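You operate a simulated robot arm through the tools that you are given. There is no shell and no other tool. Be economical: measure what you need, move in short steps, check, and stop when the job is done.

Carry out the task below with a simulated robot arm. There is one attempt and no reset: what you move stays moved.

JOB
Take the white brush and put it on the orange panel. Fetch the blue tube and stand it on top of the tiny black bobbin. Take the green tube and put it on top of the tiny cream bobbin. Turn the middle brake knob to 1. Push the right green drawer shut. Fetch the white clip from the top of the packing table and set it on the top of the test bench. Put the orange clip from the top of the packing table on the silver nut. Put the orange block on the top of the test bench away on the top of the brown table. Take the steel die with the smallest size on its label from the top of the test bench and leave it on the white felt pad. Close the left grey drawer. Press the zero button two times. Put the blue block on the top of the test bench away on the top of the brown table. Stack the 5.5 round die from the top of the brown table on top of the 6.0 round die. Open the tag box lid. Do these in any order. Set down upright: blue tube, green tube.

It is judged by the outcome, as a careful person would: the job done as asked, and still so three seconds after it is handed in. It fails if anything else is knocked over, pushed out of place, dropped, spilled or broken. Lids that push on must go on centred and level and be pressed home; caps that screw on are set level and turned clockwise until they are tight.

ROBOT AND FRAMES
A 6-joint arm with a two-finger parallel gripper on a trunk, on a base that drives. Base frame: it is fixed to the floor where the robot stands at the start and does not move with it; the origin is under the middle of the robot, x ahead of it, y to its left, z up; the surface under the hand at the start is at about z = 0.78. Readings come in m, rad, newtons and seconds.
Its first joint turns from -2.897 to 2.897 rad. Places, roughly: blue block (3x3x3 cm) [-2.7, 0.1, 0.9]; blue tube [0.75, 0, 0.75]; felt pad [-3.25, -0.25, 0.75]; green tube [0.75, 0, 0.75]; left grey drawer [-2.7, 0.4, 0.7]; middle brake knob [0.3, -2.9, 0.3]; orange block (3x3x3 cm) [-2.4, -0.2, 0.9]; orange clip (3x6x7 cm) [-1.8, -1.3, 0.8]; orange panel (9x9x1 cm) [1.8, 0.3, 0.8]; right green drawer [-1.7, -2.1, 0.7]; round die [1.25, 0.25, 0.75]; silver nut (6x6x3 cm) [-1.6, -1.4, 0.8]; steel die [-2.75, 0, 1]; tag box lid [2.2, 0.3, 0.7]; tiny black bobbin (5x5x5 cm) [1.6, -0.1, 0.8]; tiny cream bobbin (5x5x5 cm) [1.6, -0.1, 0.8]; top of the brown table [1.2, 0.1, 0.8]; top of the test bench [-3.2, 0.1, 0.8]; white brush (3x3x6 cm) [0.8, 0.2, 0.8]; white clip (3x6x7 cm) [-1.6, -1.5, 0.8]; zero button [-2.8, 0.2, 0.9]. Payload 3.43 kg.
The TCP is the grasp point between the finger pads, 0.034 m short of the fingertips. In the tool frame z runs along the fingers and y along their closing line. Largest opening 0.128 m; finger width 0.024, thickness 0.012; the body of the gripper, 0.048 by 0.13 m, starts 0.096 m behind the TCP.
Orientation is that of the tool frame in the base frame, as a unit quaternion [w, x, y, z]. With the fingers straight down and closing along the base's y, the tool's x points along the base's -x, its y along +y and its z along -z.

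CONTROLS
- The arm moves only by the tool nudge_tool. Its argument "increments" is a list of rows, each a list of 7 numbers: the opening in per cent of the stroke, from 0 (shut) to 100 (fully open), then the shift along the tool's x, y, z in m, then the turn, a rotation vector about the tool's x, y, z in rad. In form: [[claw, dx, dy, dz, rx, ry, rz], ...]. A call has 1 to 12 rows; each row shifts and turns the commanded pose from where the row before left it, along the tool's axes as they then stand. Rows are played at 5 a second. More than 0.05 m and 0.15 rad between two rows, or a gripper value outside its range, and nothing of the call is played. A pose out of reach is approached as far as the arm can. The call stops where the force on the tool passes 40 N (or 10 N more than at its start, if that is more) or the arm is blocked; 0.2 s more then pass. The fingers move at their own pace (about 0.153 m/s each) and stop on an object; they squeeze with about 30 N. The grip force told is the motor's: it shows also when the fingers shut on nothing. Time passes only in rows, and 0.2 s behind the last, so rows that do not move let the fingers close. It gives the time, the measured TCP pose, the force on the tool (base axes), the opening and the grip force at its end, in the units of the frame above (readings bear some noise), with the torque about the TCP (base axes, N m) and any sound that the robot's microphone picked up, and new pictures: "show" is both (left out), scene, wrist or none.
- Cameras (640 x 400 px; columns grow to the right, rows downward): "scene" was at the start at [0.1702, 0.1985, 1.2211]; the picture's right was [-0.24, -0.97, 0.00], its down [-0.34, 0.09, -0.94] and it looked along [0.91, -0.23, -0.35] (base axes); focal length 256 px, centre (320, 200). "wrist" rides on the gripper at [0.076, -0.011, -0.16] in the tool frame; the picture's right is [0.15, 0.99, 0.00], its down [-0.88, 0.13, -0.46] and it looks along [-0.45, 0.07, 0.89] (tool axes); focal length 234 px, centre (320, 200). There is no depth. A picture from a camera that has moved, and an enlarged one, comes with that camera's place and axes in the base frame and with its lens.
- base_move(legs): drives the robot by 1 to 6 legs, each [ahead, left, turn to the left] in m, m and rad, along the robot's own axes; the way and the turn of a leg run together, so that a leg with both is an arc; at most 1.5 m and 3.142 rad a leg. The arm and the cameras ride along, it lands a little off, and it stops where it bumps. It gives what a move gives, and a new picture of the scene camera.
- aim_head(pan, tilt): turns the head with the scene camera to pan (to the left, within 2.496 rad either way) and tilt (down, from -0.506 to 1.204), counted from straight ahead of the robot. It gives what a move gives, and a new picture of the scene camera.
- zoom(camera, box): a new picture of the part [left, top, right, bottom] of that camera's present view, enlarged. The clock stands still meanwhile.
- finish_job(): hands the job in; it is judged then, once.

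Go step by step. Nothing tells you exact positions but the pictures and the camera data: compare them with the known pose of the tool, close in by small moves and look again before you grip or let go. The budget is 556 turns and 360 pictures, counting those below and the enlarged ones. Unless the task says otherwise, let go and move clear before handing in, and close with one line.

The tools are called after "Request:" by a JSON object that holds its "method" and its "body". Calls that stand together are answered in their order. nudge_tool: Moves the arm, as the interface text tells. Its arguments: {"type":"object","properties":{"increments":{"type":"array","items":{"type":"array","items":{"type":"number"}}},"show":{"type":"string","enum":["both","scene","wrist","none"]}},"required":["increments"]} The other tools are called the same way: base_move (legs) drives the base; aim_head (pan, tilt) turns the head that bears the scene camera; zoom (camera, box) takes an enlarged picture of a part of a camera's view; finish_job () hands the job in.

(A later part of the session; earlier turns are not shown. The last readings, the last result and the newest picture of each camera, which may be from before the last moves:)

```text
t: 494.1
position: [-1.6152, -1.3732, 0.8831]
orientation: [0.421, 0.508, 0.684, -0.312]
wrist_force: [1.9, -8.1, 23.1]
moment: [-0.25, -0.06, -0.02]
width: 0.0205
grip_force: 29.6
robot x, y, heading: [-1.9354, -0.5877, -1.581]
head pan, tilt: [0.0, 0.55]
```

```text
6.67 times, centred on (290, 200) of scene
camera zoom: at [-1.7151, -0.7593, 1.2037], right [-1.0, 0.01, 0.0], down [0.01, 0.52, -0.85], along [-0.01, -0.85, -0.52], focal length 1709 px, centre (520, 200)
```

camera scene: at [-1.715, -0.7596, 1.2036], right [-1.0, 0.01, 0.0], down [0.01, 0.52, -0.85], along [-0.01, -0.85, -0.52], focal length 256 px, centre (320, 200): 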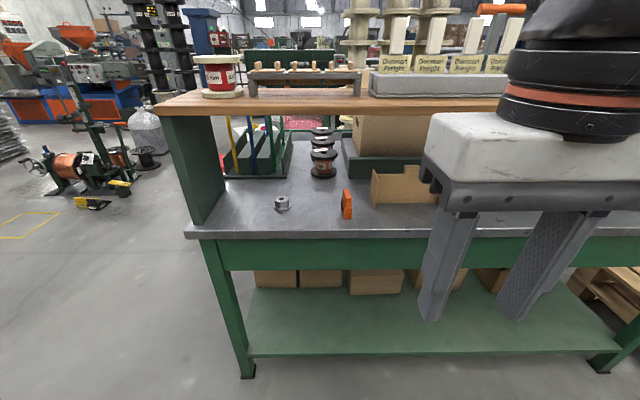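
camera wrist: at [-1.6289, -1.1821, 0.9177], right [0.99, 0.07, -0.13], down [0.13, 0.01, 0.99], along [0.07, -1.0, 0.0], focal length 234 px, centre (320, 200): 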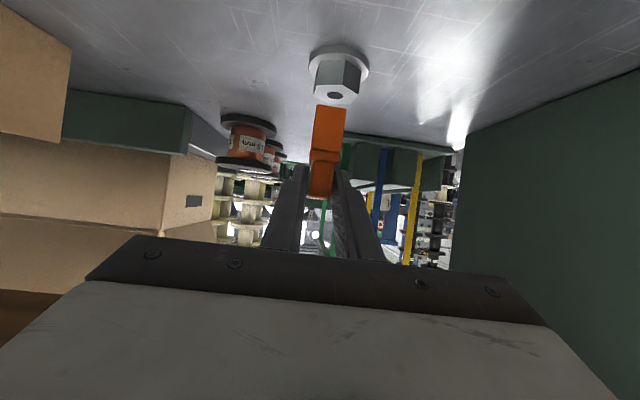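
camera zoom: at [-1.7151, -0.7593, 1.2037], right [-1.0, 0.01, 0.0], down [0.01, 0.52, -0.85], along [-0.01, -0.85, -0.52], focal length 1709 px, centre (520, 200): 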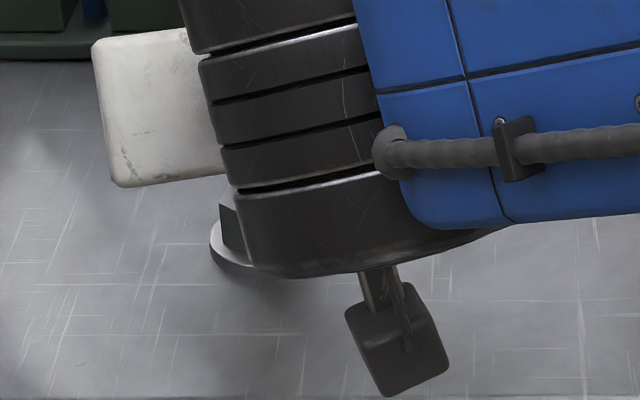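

The leg gap is narrower than the hex, so the clip simply sits flat on the nut's top, centred with both legs well supported. Release and withdraw carefully.

Request:
{"method": "nudge_tool", "body": {"increments": [[0, -0.0012, 0, -0.0006, 0, 0, 0], [40, 0, 0, 0, 0, 0, 0], [40, 0, 0, 0, 0, 0, 0], [40, 0, 0, 0, 0, 0, 0]], "show": "none"}}

Request:
{"method": "zoom", "body": {"camera": "wrist", "box": [240, 60, 400, 220]}}

```text
t: 495.1
position: [-1.6142, -1.3727, 0.8823]
orientation: [0.419, 0.51, 0.684, -0.312]
wrist_force: [-0.2, 0.8, 0.9]
moment: [0.0, -0.03, 0.0]
width: 0.0513
grip_force: 0.1
robot x, y, heading: [-1.9326, -0.5897, -1.582]
head pan, tilt: [0.0, 0.55]
```

```text
2.50 times, centred on (320, 140) of wrist
camera zoom: at [-1.6763, -1.2055, 0.8874], right [0.93, 0.35, -0.13], down [0.12, 0.04, 0.99], along [0.35, -0.94, 0.0], focal length 585 px, centre (320, 350)
```

zoom: 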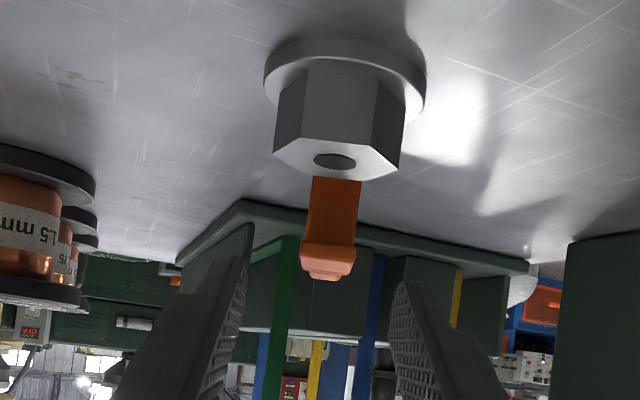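

The clip seems to have slipped off behind the nut on release. I'll withdraw and look.

Request:
{"method": "nudge_tool", "body": {"increments": [[50, 0, 0, -0.04, 0, 0, 0], [50, 0, 0, -0.04, 0, 0, 0], [50, 0, 0, -0.04, 0, 0, 0], [50, 0, 0, 0, 0, 0, 0]], "show": "wrist"}}

Request:
{"method": "zoom", "body": {"camera": "wrist", "box": [260, 60, 400, 180]}}

Request:
{"method": "zoom", "body": {"camera": "scene", "box": [240, 140, 340, 220]}}

```text
t: 496.1
position: [-1.6464, -1.2718, 0.9367]
orientation: [0.42, 0.509, 0.684, -0.311]
wrist_force: [0.1, 0.2, 0.4]
moment: [-0.01, 0.02, 0.01]
width: 0.064
grip_force: 0.1
robot x, y, heading: [-1.9381, -0.5883, -1.573]
head pan, tilt: [0.0, 0.55]
camera wrist: at [-1.7078, -1.1041, 0.9417], right [0.93, 0.35, -0.13], down [0.12, 0.04, 0.99], along [0.35, -0.94, 0.0], focal length 234 px, centre (320, 200)
```

wrist: 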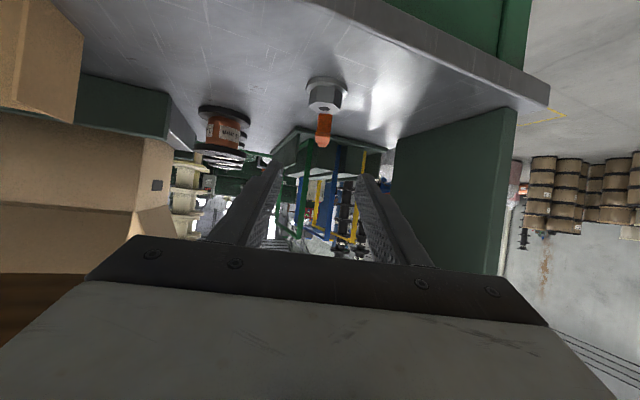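

```text
3.33 times, centred on (330, 120) of wrist
camera zoom: at [-1.7078, -1.1041, 0.9417], right [0.93, 0.35, -0.13], down [0.12, 0.04, 0.99], along [0.35, -0.94, 0.0], focal length 781 px, centre (287, 467)
```

zoom: 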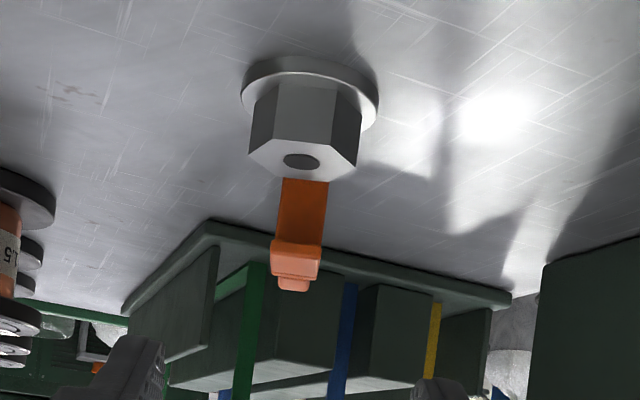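

```text
5.00 times, centred on (290, 180) of scene
camera zoom: at [-1.7149, -0.7597, 1.2036], right [-1.0, 0.01, 0.0], down [0.01, 0.52, -0.85], along [-0.01, -0.85, -0.52], focal length 1282 px, centre (470, 300)
```

zoom: 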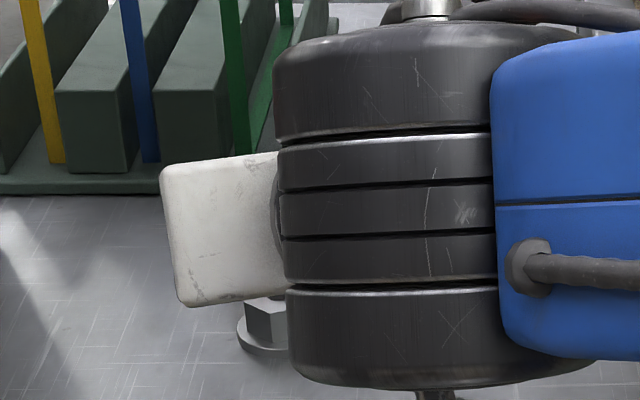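

Request:
{"method": "nudge_tool", "body": {"increments": [[50, 0, -0.02, -0.045, 0, 0, 0], [50, 0, -0.02, -0.045, 0, 0, 0], [50, 0, -0.02, -0.045, 0, 0, 0], [50, 0, -0.045, 0, 0, 0, 0], [50, 0, -0.045, 0, 0, 0, 0], [50, 0, -0.045, 0, 0, 0, 0], [50, 0, 0, 0, 0, 0, 0]], "show": "none"}}

Request:
{"method": "zoom", "body": {"camera": "scene", "box": [240, 140, 340, 220]}}

Request:
{"method": "zoom", "body": {"camera": "wrist", "box": [260, 60, 480, 200]}}

```text
t: 497.7
position: [-1.8682, -1.2122, 0.9982]
orientation: [0.42, 0.509, 0.684, -0.31]
wrist_force: [-0.7, 0.4, 0.0]
moment: [0.02, -0.02, -0.01]
width: 0.0641
grip_force: 0.1
robot x, y, heading: [-1.9346, -0.5883, -1.584]
head pan, tilt: [0.0, 0.55]
```

```text
5.00 times, centred on (290, 180) of scene
camera zoom: at [-1.715, -0.7597, 1.2036], right [-1.0, 0.01, 0.0], down [0.01, 0.52, -0.85], along [-0.01, -0.85, -0.52], focal length 1282 px, centre (470, 300)
```

zoom: 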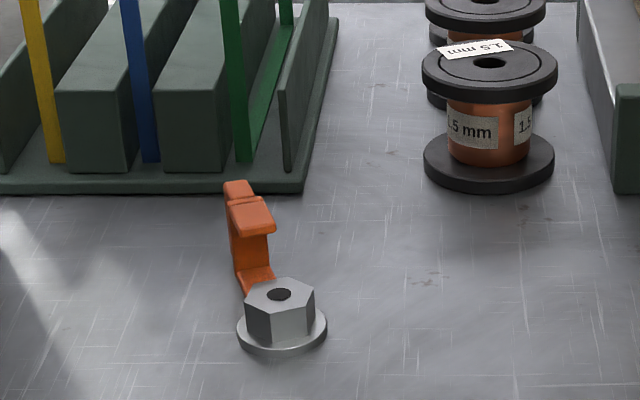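

```text
2.86 times, centred on (370, 130) of wrist
camera zoom: at [-1.9294, -1.0447, 1.0033], right [0.93, 0.35, -0.13], down [0.12, 0.04, 0.99], along [0.35, -0.94, 0.0], focal length 669 px, centre (177, 400)
```

zoom: 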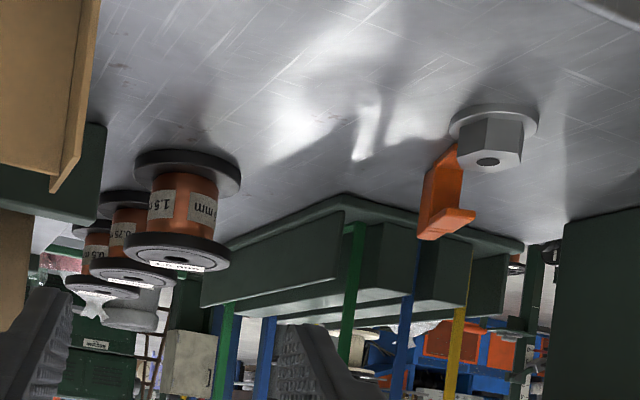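

The clip tipped off backward and now stands on its end just behind the nut (legs toward me), unharmed. On its end it has a longer flat base, so I'll re-grip it, and set it end-down centred on the nut. First adjust pitch and approach.

Request:
{"method": "nudge_tool", "body": {"increments": [[50, 0, 0, 0, 0, 0.14, 0], [50, 0, 0, 0, 0, 0, 0]], "show": "none"}}

```text
t: 498.3
position: [-1.8675, -1.2132, 0.9967]
orientation: [0.371, 0.53, 0.712, -0.275]
wrist_force: [0.1, 0.5, -0.4]
moment: [-0.01, -0.01, 0.0]
width: 0.0642
grip_force: 0.1
robot x, y, heading: [-1.9332, -0.5933, -1.582]
head pan, tilt: [0.0, 0.55]
```

Request:
{"method": "nudge_tool", "body": {"increments": [[50, -0.0069, 0.0287, 0.0305, 0, 0, 0], [50, -0.0069, 0.0287, 0.0305, 0, 0, 0], [50, -0.0069, 0.0287, 0.0305, 0, 0, 0], [50, -0.0069, 0.0287, 0.0305, 0, 0, 0], [50, -0.0069, 0.0287, 0.0305, 0, 0, 0], [50, -0.0069, 0.0287, 0.0305, 0, 0, 0], [50, -0.0069, 0.0287, 0.0305, 0, 0, 0], [50, 0, 0, 0, 0, 0, 0]], "show": "wrist"}}

Request:
{"method": "zoom", "body": {"camera": "wrist", "box": [250, 30, 410, 190]}}

```text
t: 500.1
position: [-1.615, -1.3493, 0.9159]
orientation: [0.371, 0.529, 0.712, -0.275]
wrist_force: [0.4, 0.2, 0.0]
moment: [-0.01, 0.02, -0.02]
width: 0.0637
grip_force: 0.0
robot x, y, heading: [-1.9318, -0.5896, -1.58]
head pan, tilt: [0.0, 0.55]
camera wrist: at [-1.6762, -1.1832, 0.9454], right [0.92, 0.37, -0.12], down [0.16, -0.09, 0.98], along [0.35, -0.93, -0.14], focal length 234 px, centre (320, 200)
```

wrist: 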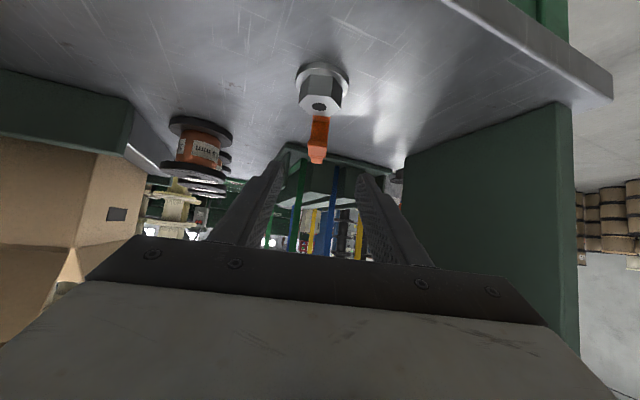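

```text
2.50 times, centred on (330, 110) of wrist
camera zoom: at [-1.6762, -1.1832, 0.9454], right [0.92, 0.37, -0.12], down [0.16, -0.09, 0.98], along [0.35, -0.93, -0.14], focal length 585 px, centre (295, 425)
```

zoom: 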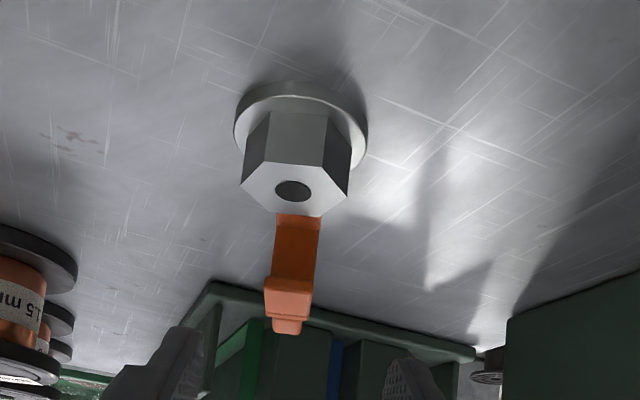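

Request:
{"method": "nudge_tool", "body": {"increments": [[50, 0, -0.002, 0.04, 0, 0, 0], [50, 0, 0, 0.04, 0, 0, 0], [50, 0, 0, 0, 0, 0, 0]], "show": "wrist"}}

Request:
{"method": "zoom", "body": {"camera": "wrist", "box": [250, 30, 410, 190]}}

Request:
{"method": "zoom", "body": {"camera": "scene", "box": [200, 90, 400, 240]}}

```text
t: 500.9
position: [-1.5992, -1.4116, 0.871]
orientation: [0.372, 0.529, 0.712, -0.275]
wrist_force: [-0.6, 0.3, 0.5]
moment: [-0.03, 0.0, -0.01]
width: 0.064
grip_force: 0.1
robot x, y, heading: [-1.9322, -0.5865, -1.58]
head pan, tilt: [0.0, 0.55]
camera wrist: at [-1.6604, -1.2463, 0.8997], right [0.92, 0.37, -0.12], down [0.16, -0.09, 0.98], along [0.35, -0.93, -0.14], focal length 234 px, centre (320, 200)
```

wrist: 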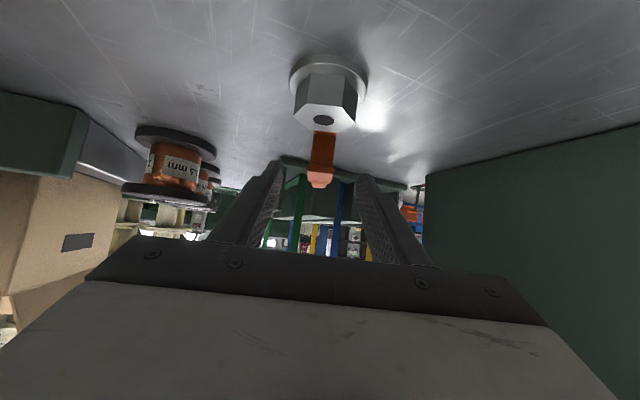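

```text
2.50 times, centred on (330, 110) of wrist
camera zoom: at [-1.6604, -1.2463, 0.8997], right [0.92, 0.37, -0.12], down [0.16, -0.09, 0.98], along [0.35, -0.93, -0.14], focal length 585 px, centre (295, 425)
```

zoom: 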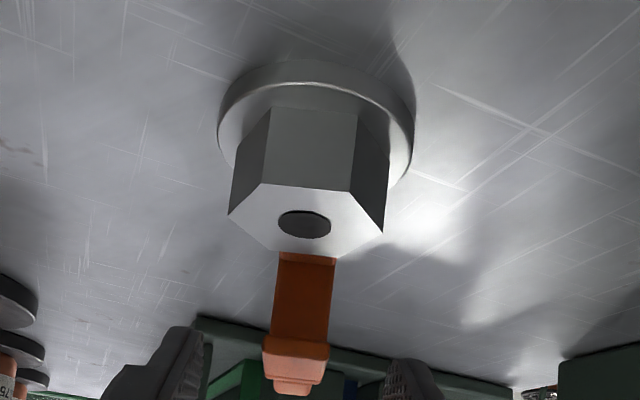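

```text
2.67 times, centred on (300, 165) of scene
camera zoom: at [-1.715, -0.7596, 1.2036], right [-1.0, 0.01, 0.0], down [0.01, 0.52, -0.85], along [-0.01, -0.85, -0.52], focal length 684 px, centre (373, 293)
```

zoom: 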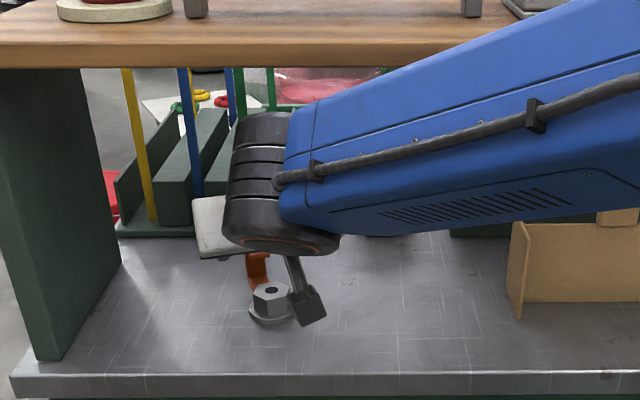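

Request:
{"method": "nudge_tool", "body": {"increments": [[50, 0.002, 0, 0.02, 0, 0, 0], [50, 0.001, 0, 0.02, 0, 0, 0], [50, 0, 0, 0, 0, 0, 0]], "show": "none"}}

Request:
{"method": "zoom", "body": {"camera": "wrist", "box": [230, 70, 430, 220]}}

```text
t: 501.7
position: [-1.5908, -1.4415, 0.8443]
orientation: [0.371, 0.53, 0.711, -0.276]
wrist_force: [0.4, 0.3, 0.4]
moment: [0.0, -0.02, -0.01]
width: 0.0641
grip_force: 0.0
robot x, y, heading: [-1.934, -0.5857, -1.585]
head pan, tilt: [0.0, 0.55]
```

```text
2.67 times, centred on (330, 145) of wrist
camera zoom: at [-1.6515, -1.2757, 0.8741], right [0.92, 0.37, -0.12], down [0.16, -0.09, 0.98], along [0.35, -0.93, -0.14], focal length 624 px, centre (293, 347)
```

zoom: 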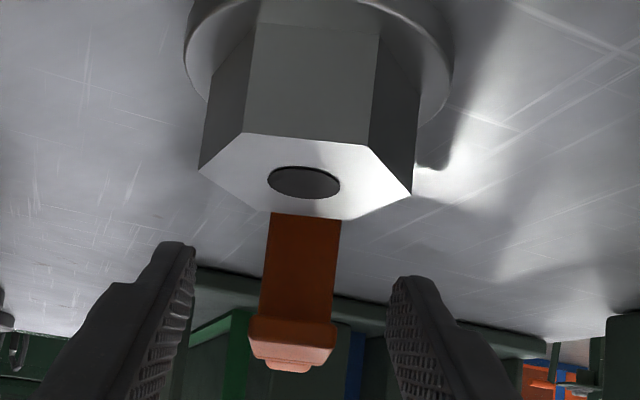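

Clip is centred between the fingers. Grip and lift gently.

Request:
{"method": "nudge_tool", "body": {"increments": [[0, 0, 0, 0, 0, 0, 0], [0, 0, 0, 0, 0, 0, 0], [0, 0, 0, 0, 0, 0, 0], [0, 0, 0, 0, 0, 0, 0]], "show": "none"}}

Request:
{"method": "nudge_tool", "body": {"increments": [[0, -0.0205, 0, -0.0144, 0, 0, 0], [0, -0.0205, 0, -0.0144, 0, 0, 0], [0, 0, 0, 0, 0, 0, 0]], "show": "none"}}

Request:
{"method": "zoom", "body": {"camera": "wrist", "box": [230, 70, 430, 220]}}

Request:
{"method": "zoom", "body": {"camera": "scene", "box": [220, 130, 340, 220]}}

```text
t: 502.7
position: [-1.5903, -1.4415, 0.8443]
orientation: [0.371, 0.529, 0.712, -0.275]
wrist_force: [0.1, 1.2, 0.4]
moment: [-0.03, -0.02, 0.03]
width: 0.0212
grip_force: 30.3
robot x, y, heading: [-1.9341, -0.5888, -1.581]
head pan, tilt: [0.0, 0.55]
```

```text
t: 503.5
position: [-1.59, -1.4414, 0.8935]
orientation: [0.371, 0.529, 0.712, -0.275]
wrist_force: [-0.2, -0.7, -0.4]
moment: [-0.02, 0.0, 0.0]
width: 0.0213
grip_force: 30.0
robot x, y, heading: [-1.9318, -0.5881, -1.581]
head pan, tilt: [0.0, 0.55]
```

```text
2.67 times, centred on (330, 145) of wrist
camera zoom: at [-1.6514, -1.276, 0.9244], right [0.92, 0.37, -0.12], down [0.16, -0.09, 0.98], along [0.35, -0.93, -0.14], focal length 624 px, centre (293, 347)
```

zoom: 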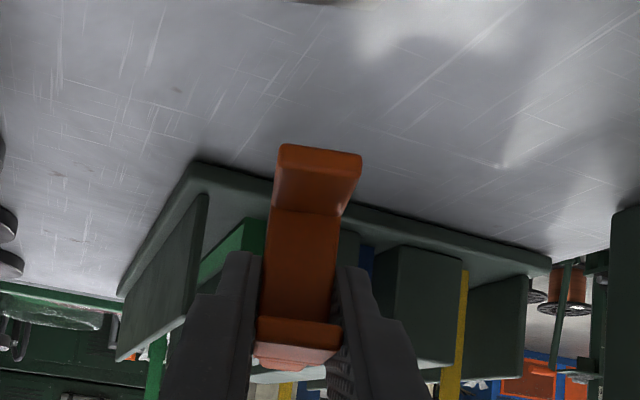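

```text
4.44 times, centred on (280, 175) of scene
camera zoom: at [-1.7149, -0.7597, 1.2035], right [-1.0, 0.01, 0.0], down [0.01, 0.52, -0.85], along [-0.01, -0.85, -0.52], focal length 1140 px, centre (498, 311)
```

zoom: 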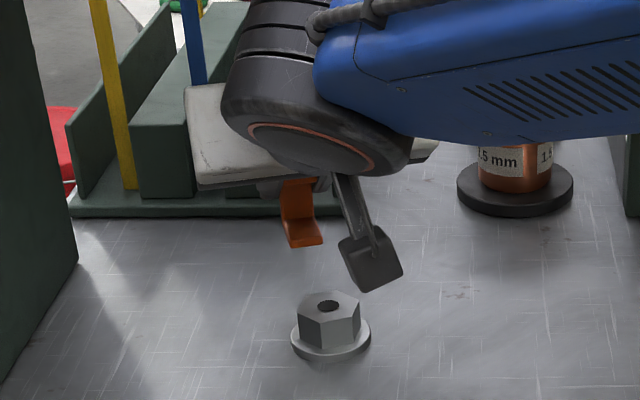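

Held, level, bottom about 2 cm above the nut top. Move so that its centre of mass is over the nut.

Request:
{"method": "nudge_tool", "body": {"increments": [[0, 0.0201, -0.0026, -0.0287, 0, 0, 0], [0, 0.0201, -0.0026, -0.0287, 0, 0, 0], [0, 0, 0, 0, 0, 0, 0]], "show": "none"}}

Request:
{"method": "zoom", "body": {"camera": "wrist", "box": [230, 70, 430, 220]}}

Request:
{"method": "zoom", "body": {"camera": "scene", "box": [240, 150, 340, 225]}}

```text
t: 504.3
position: [-1.6148, -1.3743, 0.8931]
orientation: [0.37, 0.53, 0.712, -0.275]
wrist_force: [0.3, -0.3, -0.6]
moment: [0.01, -0.01, -0.01]
width: 0.0211
grip_force: 29.9
robot x, y, heading: [-1.9322, -0.586, -1.58]
head pan, tilt: [0.0, 0.55]
```

```text
2.67 times, centred on (330, 145) of wrist
camera zoom: at [-1.6761, -1.2102, 0.924], right [0.92, 0.37, -0.12], down [0.16, -0.09, 0.98], along [0.35, -0.93, -0.14], focal length 624 px, centre (293, 347)
```

zoom: 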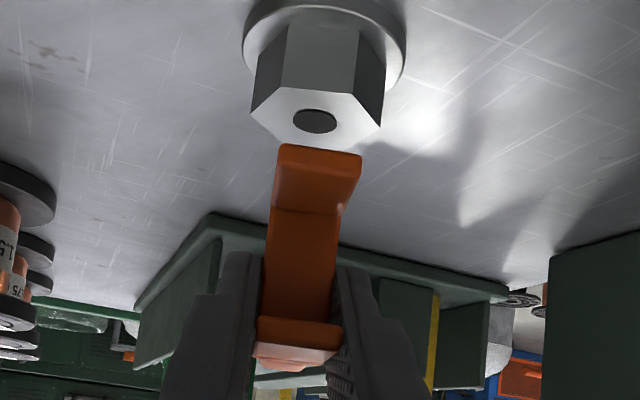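

```text
5.33 times, centred on (290, 188) of scene
camera zoom: at [-1.7149, -0.7597, 1.2036], right [-1.0, 0.01, 0.0], down [0.01, 0.52, -0.85], along [-0.01, -0.85, -0.52], focal length 1368 px, centre (480, 267)
```

zoom: 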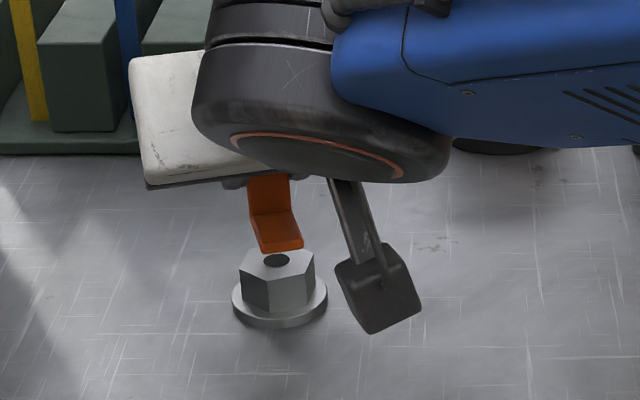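

Shift about 6 mm forward so the mass is centred, then lower to contact.

Request:
{"method": "nudge_tool", "body": {"increments": [[0, 0.0034, 0, -0.0049, 0, 0, 0], [0, 0.0131, 0, 0.0092, 0, 0, 0], [0, 0.0025, 0, 0.0017, 0, 0, 0], [0, 0, 0, 0, 0, 0, 0]], "show": "none"}}

Request:
{"method": "nudge_tool", "body": {"increments": [[0, 0.0016, 0, 0.0012, 0, 0, 0], [0, 0, 0, 0, 0, 0, 0]], "show": "none"}}

```text
t: 505.3
position: [-1.6175, -1.3707, 0.8752]
orientation: [0.371, 0.529, 0.712, -0.276]
wrist_force: [-0.3, -0.6, 0.3]
moment: [-0.02, -0.01, 0.04]
width: 0.0211
grip_force: 30.0
robot x, y, heading: [-1.9298, -0.5901, -1.581]
head pan, tilt: [0.0, 0.55]
```

```text
t: 505.9
position: [-1.6177, -1.3705, 0.8729]
orientation: [0.371, 0.529, 0.711, -0.276]
wrist_force: [0.3, -0.9, -0.4]
moment: [0.0, 0.01, -0.02]
width: 0.0211
grip_force: 30.3
robot x, y, heading: [-1.9338, -0.591, -1.584]
head pan, tilt: [0.0, 0.55]
```

Request:
{"method": "nudge_tool", "body": {"increments": [[0, 0.0016, 0, 0.0012, 0, 0, 0], [0, 0, 0, 0, 0, 0, 0]], "show": "none"}}

Request:
{"method": "nudge_tool", "body": {"increments": [[0, 0.0012, 0, 0.0009, 0, 0, 0], [0, 0, 0, 0, 0, 0, 0]], "show": "none"}}

Request:
{"method": "zoom", "body": {"camera": "wrist", "box": [250, 60, 390, 180]}}

Request:
{"method": "zoom", "body": {"camera": "scene", "box": [250, 160, 330, 220]}}

```text
t: 506.5
position: [-1.6171, -1.3701, 0.8711]
orientation: [0.371, 0.529, 0.712, -0.275]
wrist_force: [0.0, 0.4, -0.4]
moment: [0.02, 0.0, -0.02]
width: 0.0213
grip_force: 30.1
robot x, y, heading: [-1.9317, -0.5899, -1.579]
head pan, tilt: [0.0, 0.55]
```

```text
t: 507.1
position: [-1.6167, -1.3701, 0.8698]
orientation: [0.371, 0.529, 0.711, -0.276]
wrist_force: [0.8, 1.1, 8.2]
moment: [-0.15, -0.04, 0.01]
width: 0.0212
grip_force: 30.1
robot x, y, heading: [-1.9317, -0.5888, -1.581]
head pan, tilt: [0.0, 0.55]
```

```text
3.33 times, centred on (320, 120) of wrist
camera zoom: at [-1.6784, -1.2044, 0.8997], right [0.92, 0.37, -0.12], down [0.16, -0.09, 0.98], along [0.35, -0.93, -0.14], focal length 781 px, centre (320, 467)
```

zoom: 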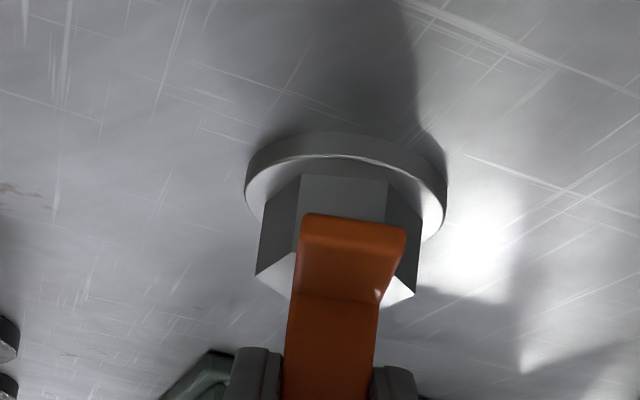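

```text
6.67 times, centred on (290, 190) of scene
camera zoom: at [-1.715, -0.7594, 1.2036], right [-1.0, 0.01, 0.0], down [0.01, 0.52, -0.85], along [-0.01, -0.85, -0.52], focal length 1709 px, centre (520, 267)
```

zoom: 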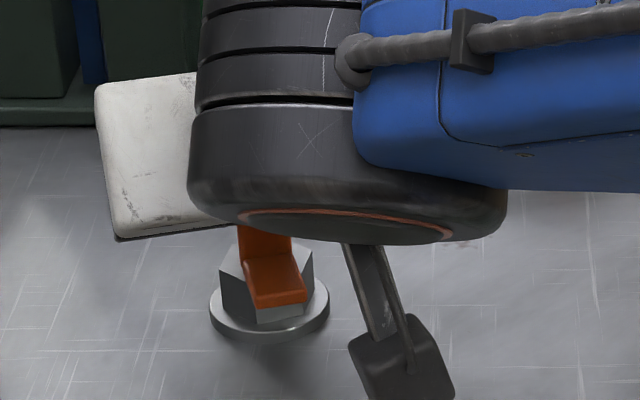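

Contact with the mass centred over the nut. Open slightly first and watch whether it stays.

Request:
{"method": "nudge_tool", "body": {"increments": [[20, 0, 0, 0, 0, 0, 0], [24, 0, 0, 0, 0, 0, 0], [26, 0, 0, 0, 0, 0, 0], [26, 0, 0, 0, 0, 0, 0]], "show": "none"}}

Request:
{"method": "zoom", "body": {"camera": "wrist", "box": [250, 60, 390, 180]}}

Request:
{"method": "zoom", "body": {"camera": "scene", "box": [250, 160, 330, 220]}}

```text
t: 508.1
position: [-1.6167, -1.3711, 0.8693]
orientation: [0.371, 0.529, 0.711, -0.275]
wrist_force: [-0.5, -0.3, -0.1]
moment: [-0.02, -0.02, 0.0]
width: 0.0332
grip_force: 0.0
robot x, y, heading: [-1.935, -0.5882, -1.587]
head pan, tilt: [0.0, 0.55]
```

```text
3.33 times, centred on (320, 120) of wrist
camera zoom: at [-1.6783, -1.2046, 0.8991], right [0.92, 0.37, -0.12], down [0.16, -0.09, 0.98], along [0.35, -0.93, -0.14], focal length 781 px, centre (320, 467)
```

zoom: 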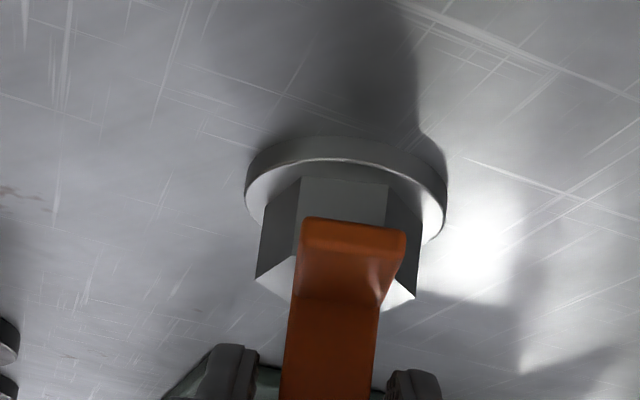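

```text
6.67 times, centred on (290, 190) of scene
camera zoom: at [-1.7149, -0.7597, 1.2036], right [-1.0, 0.01, 0.0], down [0.01, 0.52, -0.85], along [-0.01, -0.85, -0.52], focal length 1709 px, centre (520, 267)
```

zoom: 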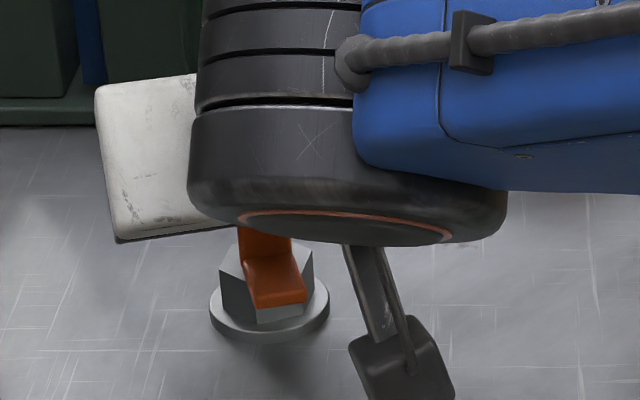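

It stays put. Open wider and withdraw straight back.

Request:
{"method": "nudge_tool", "body": {"increments": [[50, 0, 0, 0, 0, 0, 0], [50, 0, 0, 0, 0, 0, 0], [50, 0, 0, -0.02, 0, 0, 0], [50, 0, 0, -0.04, 0, 0, 0], [50, 0, 0, -0.04, 0, 0, 0], [50, 0, 0, -0.04, 0, 0, 0], [50, 0, -0.04, -0.02, 0, 0, 0], [50, 0, -0.045, 0, 0, 0, 0], [50, 0, -0.045, 0, 0, 0, 0], [50, 0, -0.045, 0, 0, 0, 0]], "show": "scene"}}

Request:
{"method": "zoom", "body": {"camera": "scene", "box": [240, 150, 340, 225]}}

```text
t: 510.3
position: [-1.8234, -1.2957, 0.9616]
orientation: [0.371, 0.529, 0.712, -0.275]
wrist_force: [0.5, 0.7, -0.2]
moment: [0.0, 0.04, -0.01]
width: 0.0643
grip_force: 0.0
robot x, y, heading: [-1.9303, -0.5886, -1.581]
head pan, tilt: [0.0, 0.55]
camera scene: at [-1.7149, -0.7596, 1.2036], right [-1.0, 0.01, 0.0], down [0.01, 0.52, -0.85], along [-0.01, -0.85, -0.52], focal length 256 px, centre (320, 200)
```

scene: 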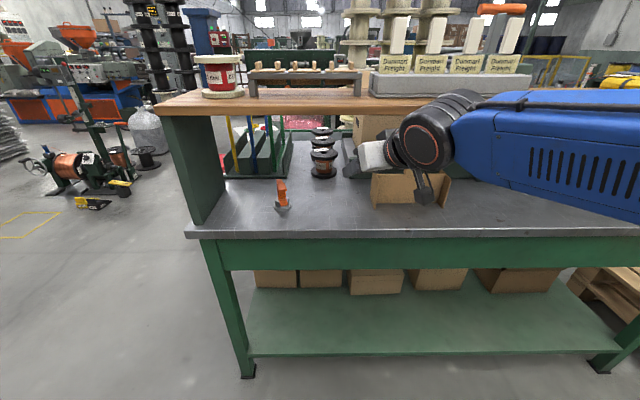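

```text
5.33 times, centred on (290, 188) of scene
camera zoom: at [-1.7149, -0.7596, 1.2036], right [-1.0, 0.01, 0.0], down [0.01, 0.52, -0.85], along [-0.01, -0.85, -0.52], focal length 1368 px, centre (480, 267)
```

zoom: 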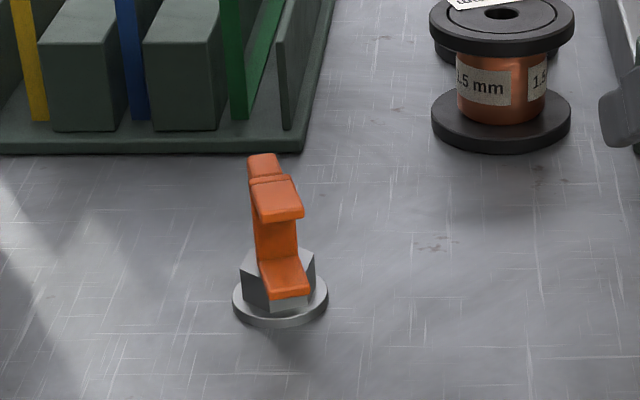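

The orange clip is resting stably on the nut. Retract the hand and turn it vertical; the orange block on the bench is next.

Request:
{"method": "nudge_tool", "body": {"increments": [[50, 0.022, 0.0115, -0.0314, 0, 0, 0], [50, 0.022, 0.0115, -0.0314, 0, 0, 0], [50, 0.022, 0.0115, -0.0314, 0, 0, 0], [50, 0.022, 0.0115, -0.0314, 0, 0, 0], [50, 0.022, 0.0115, -0.0314, 0, 0, 0], [50, 0, 0, 0, 0, 0.137, 0], [50, 0, 0, 0, 0, 0.137, 0], [50, 0, 0, 0, 0, 0.137, 0], [50, 0, 0, 0, 0, 0.137, 0], [50, 0, 0, 0, 0, 0.137, 0], [50, 0, 0, 0, 0, 0.137, 0], [50, 0, 0, 0, 0, 0.136, 0]], "show": "none"}}

```text
t: 512.9
position: [-1.8227, -1.0954, 0.9608]
orientation: [0.001, 0.596, 0.803, 0.0]
wrist_force: [0.6, 0.8, -0.8]
moment: [-0.05, 0.0, 0.01]
width: 0.0638
grip_force: 0.1
robot x, y, heading: [-1.937, -0.5843, -1.578]
head pan, tilt: [0.0, 0.55]
```

Request:
{"method": "nudge_tool", "body": {"increments": [[50, 0.0383, 0.0116, -0.01, 0, 0, 0], [50, 0.0383, 0.0116, -0.01, 0, 0, 0], [50, 0.0383, 0.0116, -0.01, 0, 0, 0], [50, 0.0383, 0.0116, -0.01, 0, 0, 0]], "show": "none"}}

Request:
{"method": "base_move", "body": {"legs": [[0.12, 0, 0], [0, 0, -1.57]]}}

Request:
{"method": "aim_head", "body": {"pan": -0.6, "tilt": 0.55}}

```text
t: 513.9
position: [-1.8231, -0.9346, 1.0005]
orientation: [0.001, 0.597, 0.802, -0.001]
wrist_force: [0.1, 0.0, 0.1]
moment: [0.02, -0.04, 0.01]
width: 0.0642
grip_force: 0.0
robot x, y, heading: [-1.934, -0.5939, -1.579]
head pan, tilt: [0.0, 0.55]
```

```text
t: 519.0
position: [-2.2801, -0.8189, 1.0011]
orientation: [0.001, 0.99, 0.143, -0.001]
wrist_force: [-0.6, -1.0, 1.0]
moment: [0.0, -0.01, -0.03]
width: 0.064
grip_force: 0.0
robot x, y, heading: [-1.9359, -0.7088, 3.126]
head pan, tilt: [0.0, 0.55]
camera scene: at [-2.1075, -0.9262, 1.2036], right [0.01, 1.0, 0.0], down [0.52, -0.01, -0.85], along [-0.85, 0.01, -0.52], focal length 256 px, centre (320, 200)
```

scene: 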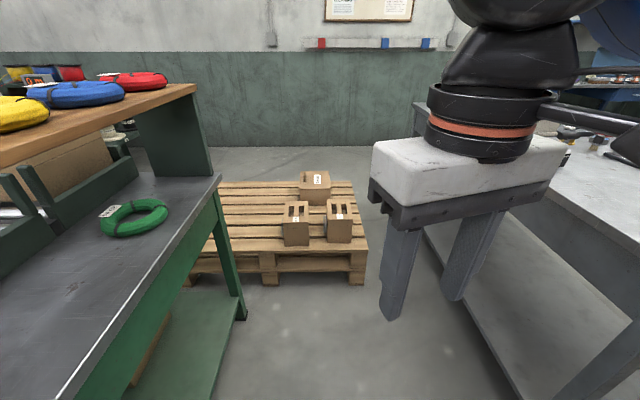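

```text
t: 520.0
position: [-2.2813, -0.8198, 1.0014]
orientation: [0.001, 0.99, 0.143, -0.001]
wrist_force: [1.1, -0.3, -0.1]
moment: [0.0, 0.0, 0.01]
width: 0.0639
grip_force: 0.0
robot x, y, heading: [-1.9346, -0.711, 3.126]
head pan, tilt: [-0.6, 0.55]
camera scene: at [-2.0911, -0.8758, 1.2036], right [0.58, 0.82, 0.0], down [0.43, -0.3, -0.85], along [-0.7, 0.49, -0.52], focal length 256 px, centre (320, 200)
```

scene: 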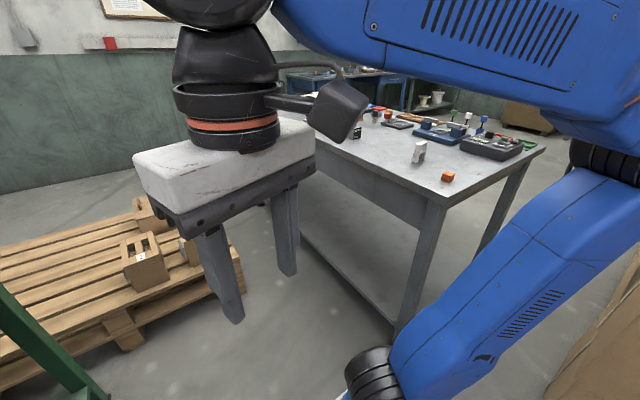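

The orange block is at about (-2.437, -0.163). Swing the hand over to it.

Request:
{"method": "nudge_tool", "body": {"increments": [[50, 0.0026, -0.048, 0, 0, 0, 0], [50, 0.0026, -0.048, 0, 0, 0, 0], [50, 0.0026, -0.048, 0, 0, 0, 0], [50, 0.0026, -0.048, 0, 0, 0, 0], [50, 0.0026, -0.048, 0, 0, 0, 0], [50, 0.0026, -0.048, 0, 0, 0, 0], [50, 0.0026, -0.048, 0, 0, 0, 0], [50, 0.0026, -0.048, 0, 0, 0, 0], [50, 0.0026, -0.048, 0, 0, 0, 0], [50, 0.0026, -0.048, 0, 0, 0, 0], [50, 0.0026, -0.048, 0, 0, 0, 0], [50, 0.0026, -0.048, 0, 0, 0, 0]], "show": "none"}}

Request:
{"method": "nudge_tool", "body": {"increments": [[50, 0.0026, -0.048, 0, 0, 0, 0], [50, 0.0026, -0.048, 0, 0, 0, 0], [50, 0, 0, 0.02, 0, 0, 0], [50, 0, 0, 0, 0, 0, 0]], "show": "wrist"}}

```text
t: 522.6
position: [-2.4139, -0.2586, 1.0018]
orientation: [-0.001, 0.99, 0.142, -0.002]
wrist_force: [0.6, 0.1, 0.2]
moment: [0.1, 0.03, -0.02]
width: 0.0638
grip_force: 0.1
robot x, y, heading: [-1.9314, -0.7085, 3.127]
head pan, tilt: [-0.6, 0.55]
```

```text
t: 523.6
position: [-2.4377, -0.164, 0.9798]
orientation: [0.0, 0.99, 0.143, 0.0]
wrist_force: [1.4, -0.3, -1.2]
moment: [0.01, -0.04, -0.01]
width: 0.064
grip_force: 0.1
robot x, y, heading: [-1.9341, -0.7089, 3.129]
head pan, tilt: [-0.6, 0.55]
camera wrist: at [-2.367, -0.1293, 1.1398], right [0.42, -0.91, 0.0], down [-0.81, -0.37, 0.46], along [-0.42, -0.19, -0.89], focal length 234 px, centre (320, 200)
```

wrist: 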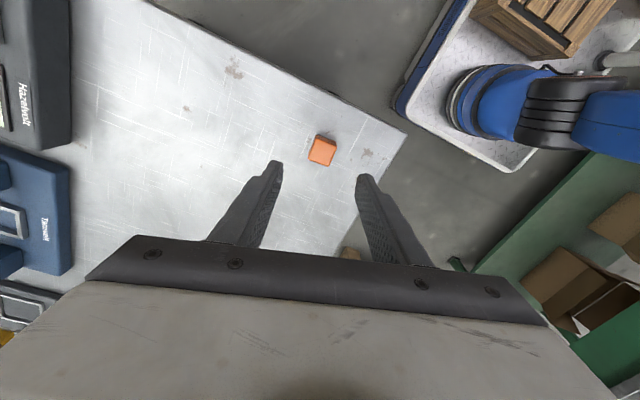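

Request:
{"method": "zoom", "body": {"camera": "wrist", "box": [280, 120, 360, 180]}}

```text
6.67 times, centred on (320, 150) of wrist
camera zoom: at [-2.367, -0.1293, 1.1398], right [0.42, -0.91, 0.0], down [-0.81, -0.37, 0.46], along [-0.42, -0.19, -0.89], focal length 1561 px, centre (320, 533)
```

zoom: 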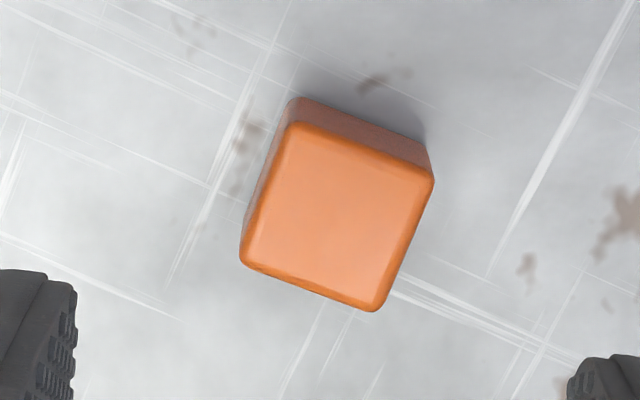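

Request:
{"method": "nudge_tool", "body": {"increments": [[50, 0, 0, 0, 0, 0, 0.12], [50, 0, 0, 0, 0, 0, 0.12], [50, 0.0048, -0.0015, 0.03, 0, 0, 0], [50, 0, 0, 0.025, 0, 0, 0], [50, 0, 0, 0, 0, 0, 0]], "show": "wrist"}}

```text
t: 524.8
position: [-2.4308, -0.1636, 0.9252]
orientation: [0.002, 1.0, 0.024, 0.0]
wrist_force: [0.3, -0.2, -0.7]
moment: [0.02, -0.02, -0.01]
width: 0.064
grip_force: 0.1
robot x, y, heading: [-1.9346, -0.7152, 3.127]
head pan, tilt: [-0.6, 0.55]
camera wrist: at [-2.3564, -0.146, 1.0849], right [0.19, -0.98, 0.0], down [-0.87, -0.17, 0.46], along [-0.45, -0.09, -0.89], focal length 234 px, centre (320, 200)
```

wrist: 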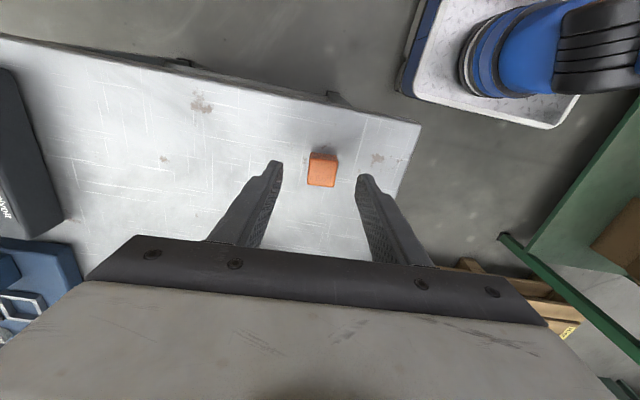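

Request:
{"method": "nudge_tool", "body": {"increments": [[50, 0, 0.001, 0.025, 0, 0, 0], [50, 0, 0, 0.012, 0, 0, 0], [50, 0, 0, 0, 0, 0, 0], [0, 0, 0, 0, 0, 0, 0], [0, 0, 0, 0, 0, 0, 0], [0, 0, 0, 0, 0, 0, 0], [0, 0, 0, -0.03, 0, 0, 0], [0, 0, 0, -0.04, 0, 0, 0], [0, 0, 0, -0.05, 0, 0, 0]], "show": "wrist"}}

```text
t: 526.8
position: [-2.4319, -0.164, 1.0101]
orientation: [0.001, 1.0, 0.024, -0.002]
wrist_force: [0.7, -0.1, 0.0]
moment: [0.05, -0.03, 0.04]
width: 0.0266
grip_force: 29.4
robot x, y, heading: [-1.9292, -0.7094, 3.131]
head pan, tilt: [-0.6, 0.55]
camera wrist: at [-2.3569, -0.1464, 1.169], right [0.19, -0.98, 0.0], down [-0.87, -0.17, 0.46], along [-0.45, -0.09, -0.89], focal length 234 px, centre (320, 200)
```

wrist: 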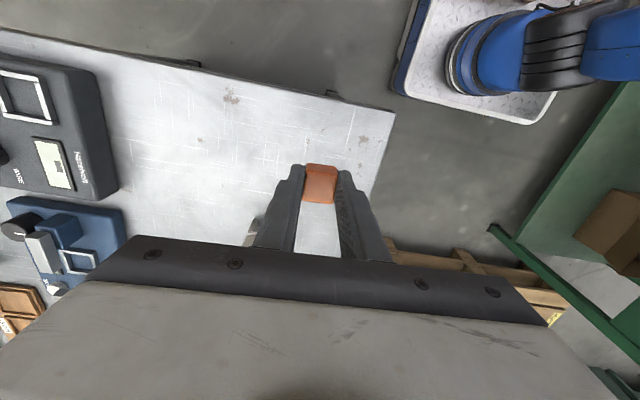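

Orange block held. Bring the hand in front of the robot, then drive to the brown table.

Request:
{"method": "nudge_tool", "body": {"increments": [[0, 0.0023, 0.0475, 0, 0, 0, 0], [0, 0.0023, 0.0475, 0, 0, 0, 0], [0, 0.0023, 0.0475, 0, 0, 0, 0], [0, 0.0023, 0.0475, 0, 0, 0, 0], [0, 0.0023, 0.0475, 0, 0, 0, 0], [0, 0.0023, 0.0475, 0, 0, 0, 0], [0, 0.0023, 0.0475, 0, 0, 0, 0], [0, 0.0023, 0.0475, 0, 0, 0, 0], [0, 0.0023, 0.0475, 0, 0, 0, 0], [0, 0.0023, 0.0475, 0, 0, 0, 0], [0, 0.0023, 0.0475, 0, 0, 0, 0]], "show": "none"}}

Request:
{"method": "base_move", "body": {"legs": [[-1.05, 0, 0.02], [0, 0.12, 0], [0, 0, -1.57], [0, -1.5, 0], [0, -0.7, 0]]}}

```text
t: 529.2
position: [-2.382, -0.6824, 1.0089]
orientation: [0.002, 1.0, 0.02, -0.001]
wrist_force: [0.6, -2.7, -0.7]
moment: [0.3, 0.11, 0.0]
width: 0.0267
grip_force: 29.5
robot x, y, heading: [-1.9362, -0.7064, 3.124]
head pan, tilt: [-0.6, 0.55]
```

```text
t: 549.8
position: [1.3472, -0.3838, 1.0086]
orientation: [0.0, 0.729, -0.684, -0.002]
wrist_force: [0.4, -0.6, 0.4]
moment: [0.01, 0.0, 0.0]
width: 0.0266
grip_force: 30.3
robot x, y, heading: [1.3316, -0.8294, 1.568]
head pan, tilt: [-0.6, 0.55]
camera scene: at [1.1594, -0.6775, 1.2036], right [0.83, -0.56, 0.0], down [-0.3, -0.43, -0.85], along [0.48, 0.7, -0.52], focal length 256 px, centre (320, 200)
```

scene: 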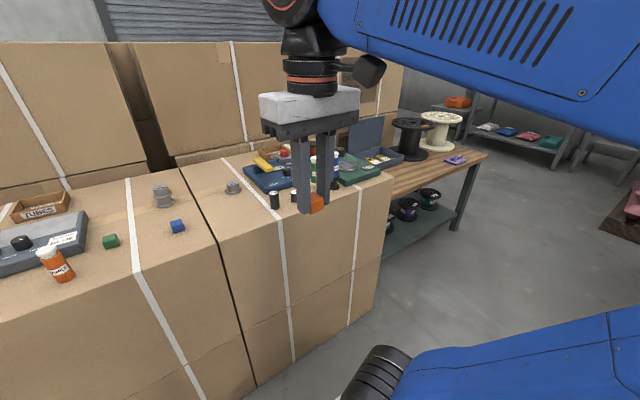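

Request:
{"method": "nudge_tool", "body": {"increments": [[0, -0.0444, 0.0018, 0, 0, 0, 0], [0, -0.0444, 0.0018, 0, 0, 0, 0], [0, -0.0444, 0.0018, 0, 0, 0, 0], [0, -0.0444, 0.0018, 0, 0, 0, 0], [0, -0.0444, 0.0018, 0, 0, 0, 0], [0, -0.0444, 0.0018, 0, 0, 0, 0], [0, -0.0444, 0.0018, 0, 0, 0, 0], [0, -0.0444, 0.0018, 0, 0, 0, 0], [0, 0, 0, 0.045, 0, 0, 0], [0, 0, 0, 0.045, 0, 0, 0], [0, 0, 0, 0.045, 0, 0, 0], [0, 0, 0, 0, 0, 0, 0]], "show": "both"}}

```text
t: 552.4
position: [1.3102, -0.0316, 0.8742]
orientation: [0.0, 0.729, -0.685, -0.001]
wrist_force: [-0.7, -0.4, -1.2]
moment: [-0.01, 0.0, 0.02]
width: 0.0266
grip_force: 29.5
robot x, y, heading: [1.3273, -0.8331, 1.577]
head pan, tilt: [-0.6, 0.55]
camera scene: at [1.1593, -0.6774, 1.2036], right [0.83, -0.56, 0.0], down [-0.3, -0.43, -0.85], along [0.48, 0.7, -0.52], focal length 256 px, centre (320, 200)
camera wrist: at [1.3267, -0.1045, 1.0342], right [-0.98, -0.21, 0.0], down [-0.19, 0.87, 0.46], along [-0.1, 0.45, -0.89], focal length 234 px, centre (320, 200)
```

scene: 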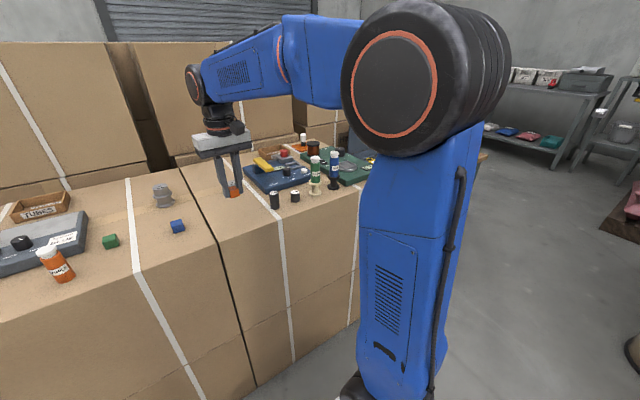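
wrist: 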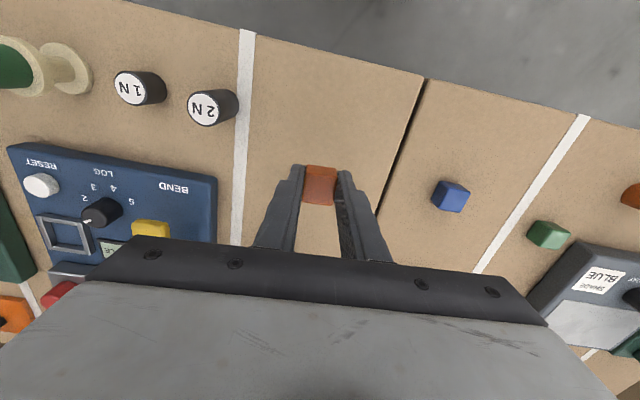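

Request:
{"method": "nudge_tool", "body": {"increments": [[0, 0, 0, 0.03, 0, 0, 0], [0, 0, 0, 0.018, 0, 0, 0], [0, 0, 0, 0.005, 0, 0, 0], [0, 0, 0, 0, 0, 0, 0]], "show": "none"}}

Request:
{"method": "nudge_tool", "body": {"increments": [[0, 0, 0, 0.002, 0, 0, 0], [0, 0, 0, 0, 0, 0, 0]], "show": "none"}}

```text
t: 553.4
position: [1.3101, -0.0314, 0.8217]
orientation: [0.0, 0.729, -0.685, 0.0]
wrist_force: [0.3, -0.9, -0.1]
moment: [0.0, 0.0, 0.0]
width: 0.0265
grip_force: 30.6
robot x, y, heading: [1.3328, -0.8274, 1.573]
head pan, tilt: [-0.6, 0.55]
```

```text
t: 554.0
position: [1.3107, -0.032, 0.8198]
orientation: [0.0, 0.729, -0.685, -0.001]
wrist_force: [0.2, 0.1, 0.6]
moment: [0.02, 0.0, -0.02]
width: 0.0267
grip_force: 29.7
robot x, y, heading: [1.3301, -0.8328, 1.571]
head pan, tilt: [-0.6, 0.55]
```

Request:
{"method": "nudge_tool", "body": {"increments": [[0, 0, 0, 0.0015, 0, 0, 0], [0, 0, 0, 0, 0, 0, 0]], "show": "none"}}

Request:
{"method": "nudge_tool", "body": {"increments": [[40, 0, 0, 0, 0, 0, 0], [40, 0, 0, 0, 0, 0, 0], [40, 0, 0, -0.04, 0, 0, 0], [40, 0, 0, -0.05, 0, 0, 0], [40, 0, 0, -0.05, 0, 0, 0], [40, 0, 0, -0.05, 0, 0, 0], [40, 0.045, 0, -0.01, 0, 0, 0], [40, 0.045, 0, 0, 0, 0, 0], [40, 0.045, 0, 0, 0, 0, 0], [40, 0.045, 0, 0, 0, 0, 0], [40, 0.045, 0, 0, 0, 0, 0], [40, 0.045, 0, 0, 0, 0, 0]], "show": "scene"}}

Request:
{"method": "zoom", "body": {"camera": "scene", "box": [80, 130, 400, 300]}}

```text
t: 554.5
position: [1.311, -0.031, 0.8164]
orientation: [0.0, 0.729, -0.685, -0.001]
wrist_force: [0.2, 0.3, -0.3]
moment: [0.02, -0.02, 0.02]
width: 0.0266
grip_force: 30.4
robot x, y, heading: [1.3291, -0.8341, 1.571]
head pan, tilt: [-0.6, 0.55]
```

```text
t: 557.1
position: [1.3274, -0.3011, 1.0155]
orientation: [0.001, 0.73, -0.684, -0.001]
wrist_force: [-0.3, 0.4, 0.0]
moment: [-0.03, -0.01, -0.02]
width: 0.0513
grip_force: 0.1
robot x, y, heading: [1.3283, -0.8295, 1.572]
head pan, tilt: [-0.6, 0.55]
camera scene: at [1.1592, -0.677, 1.2035], right [0.83, -0.56, 0.0], down [-0.29, -0.43, -0.85], along [0.48, 0.7, -0.52], focal length 256 px, centre (320, 200)
```

scene: 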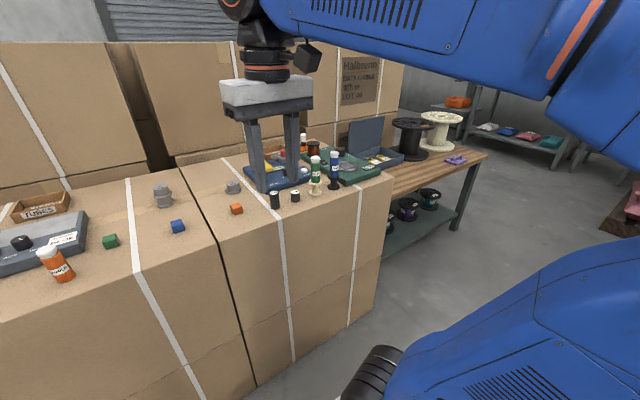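

```text
2.00 times, centred on (240, 215) of scene
camera zoom: at [1.1592, -0.677, 1.2035], right [0.83, -0.56, 0.0], down [-0.29, -0.43, -0.85], along [0.48, 0.7, -0.52], focal length 513 px, centre (480, 170)
```

zoom: 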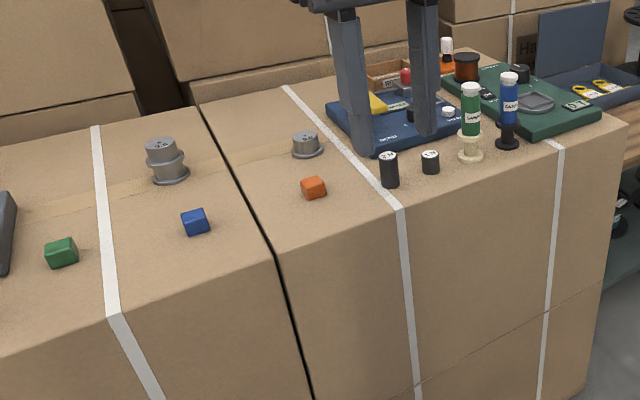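

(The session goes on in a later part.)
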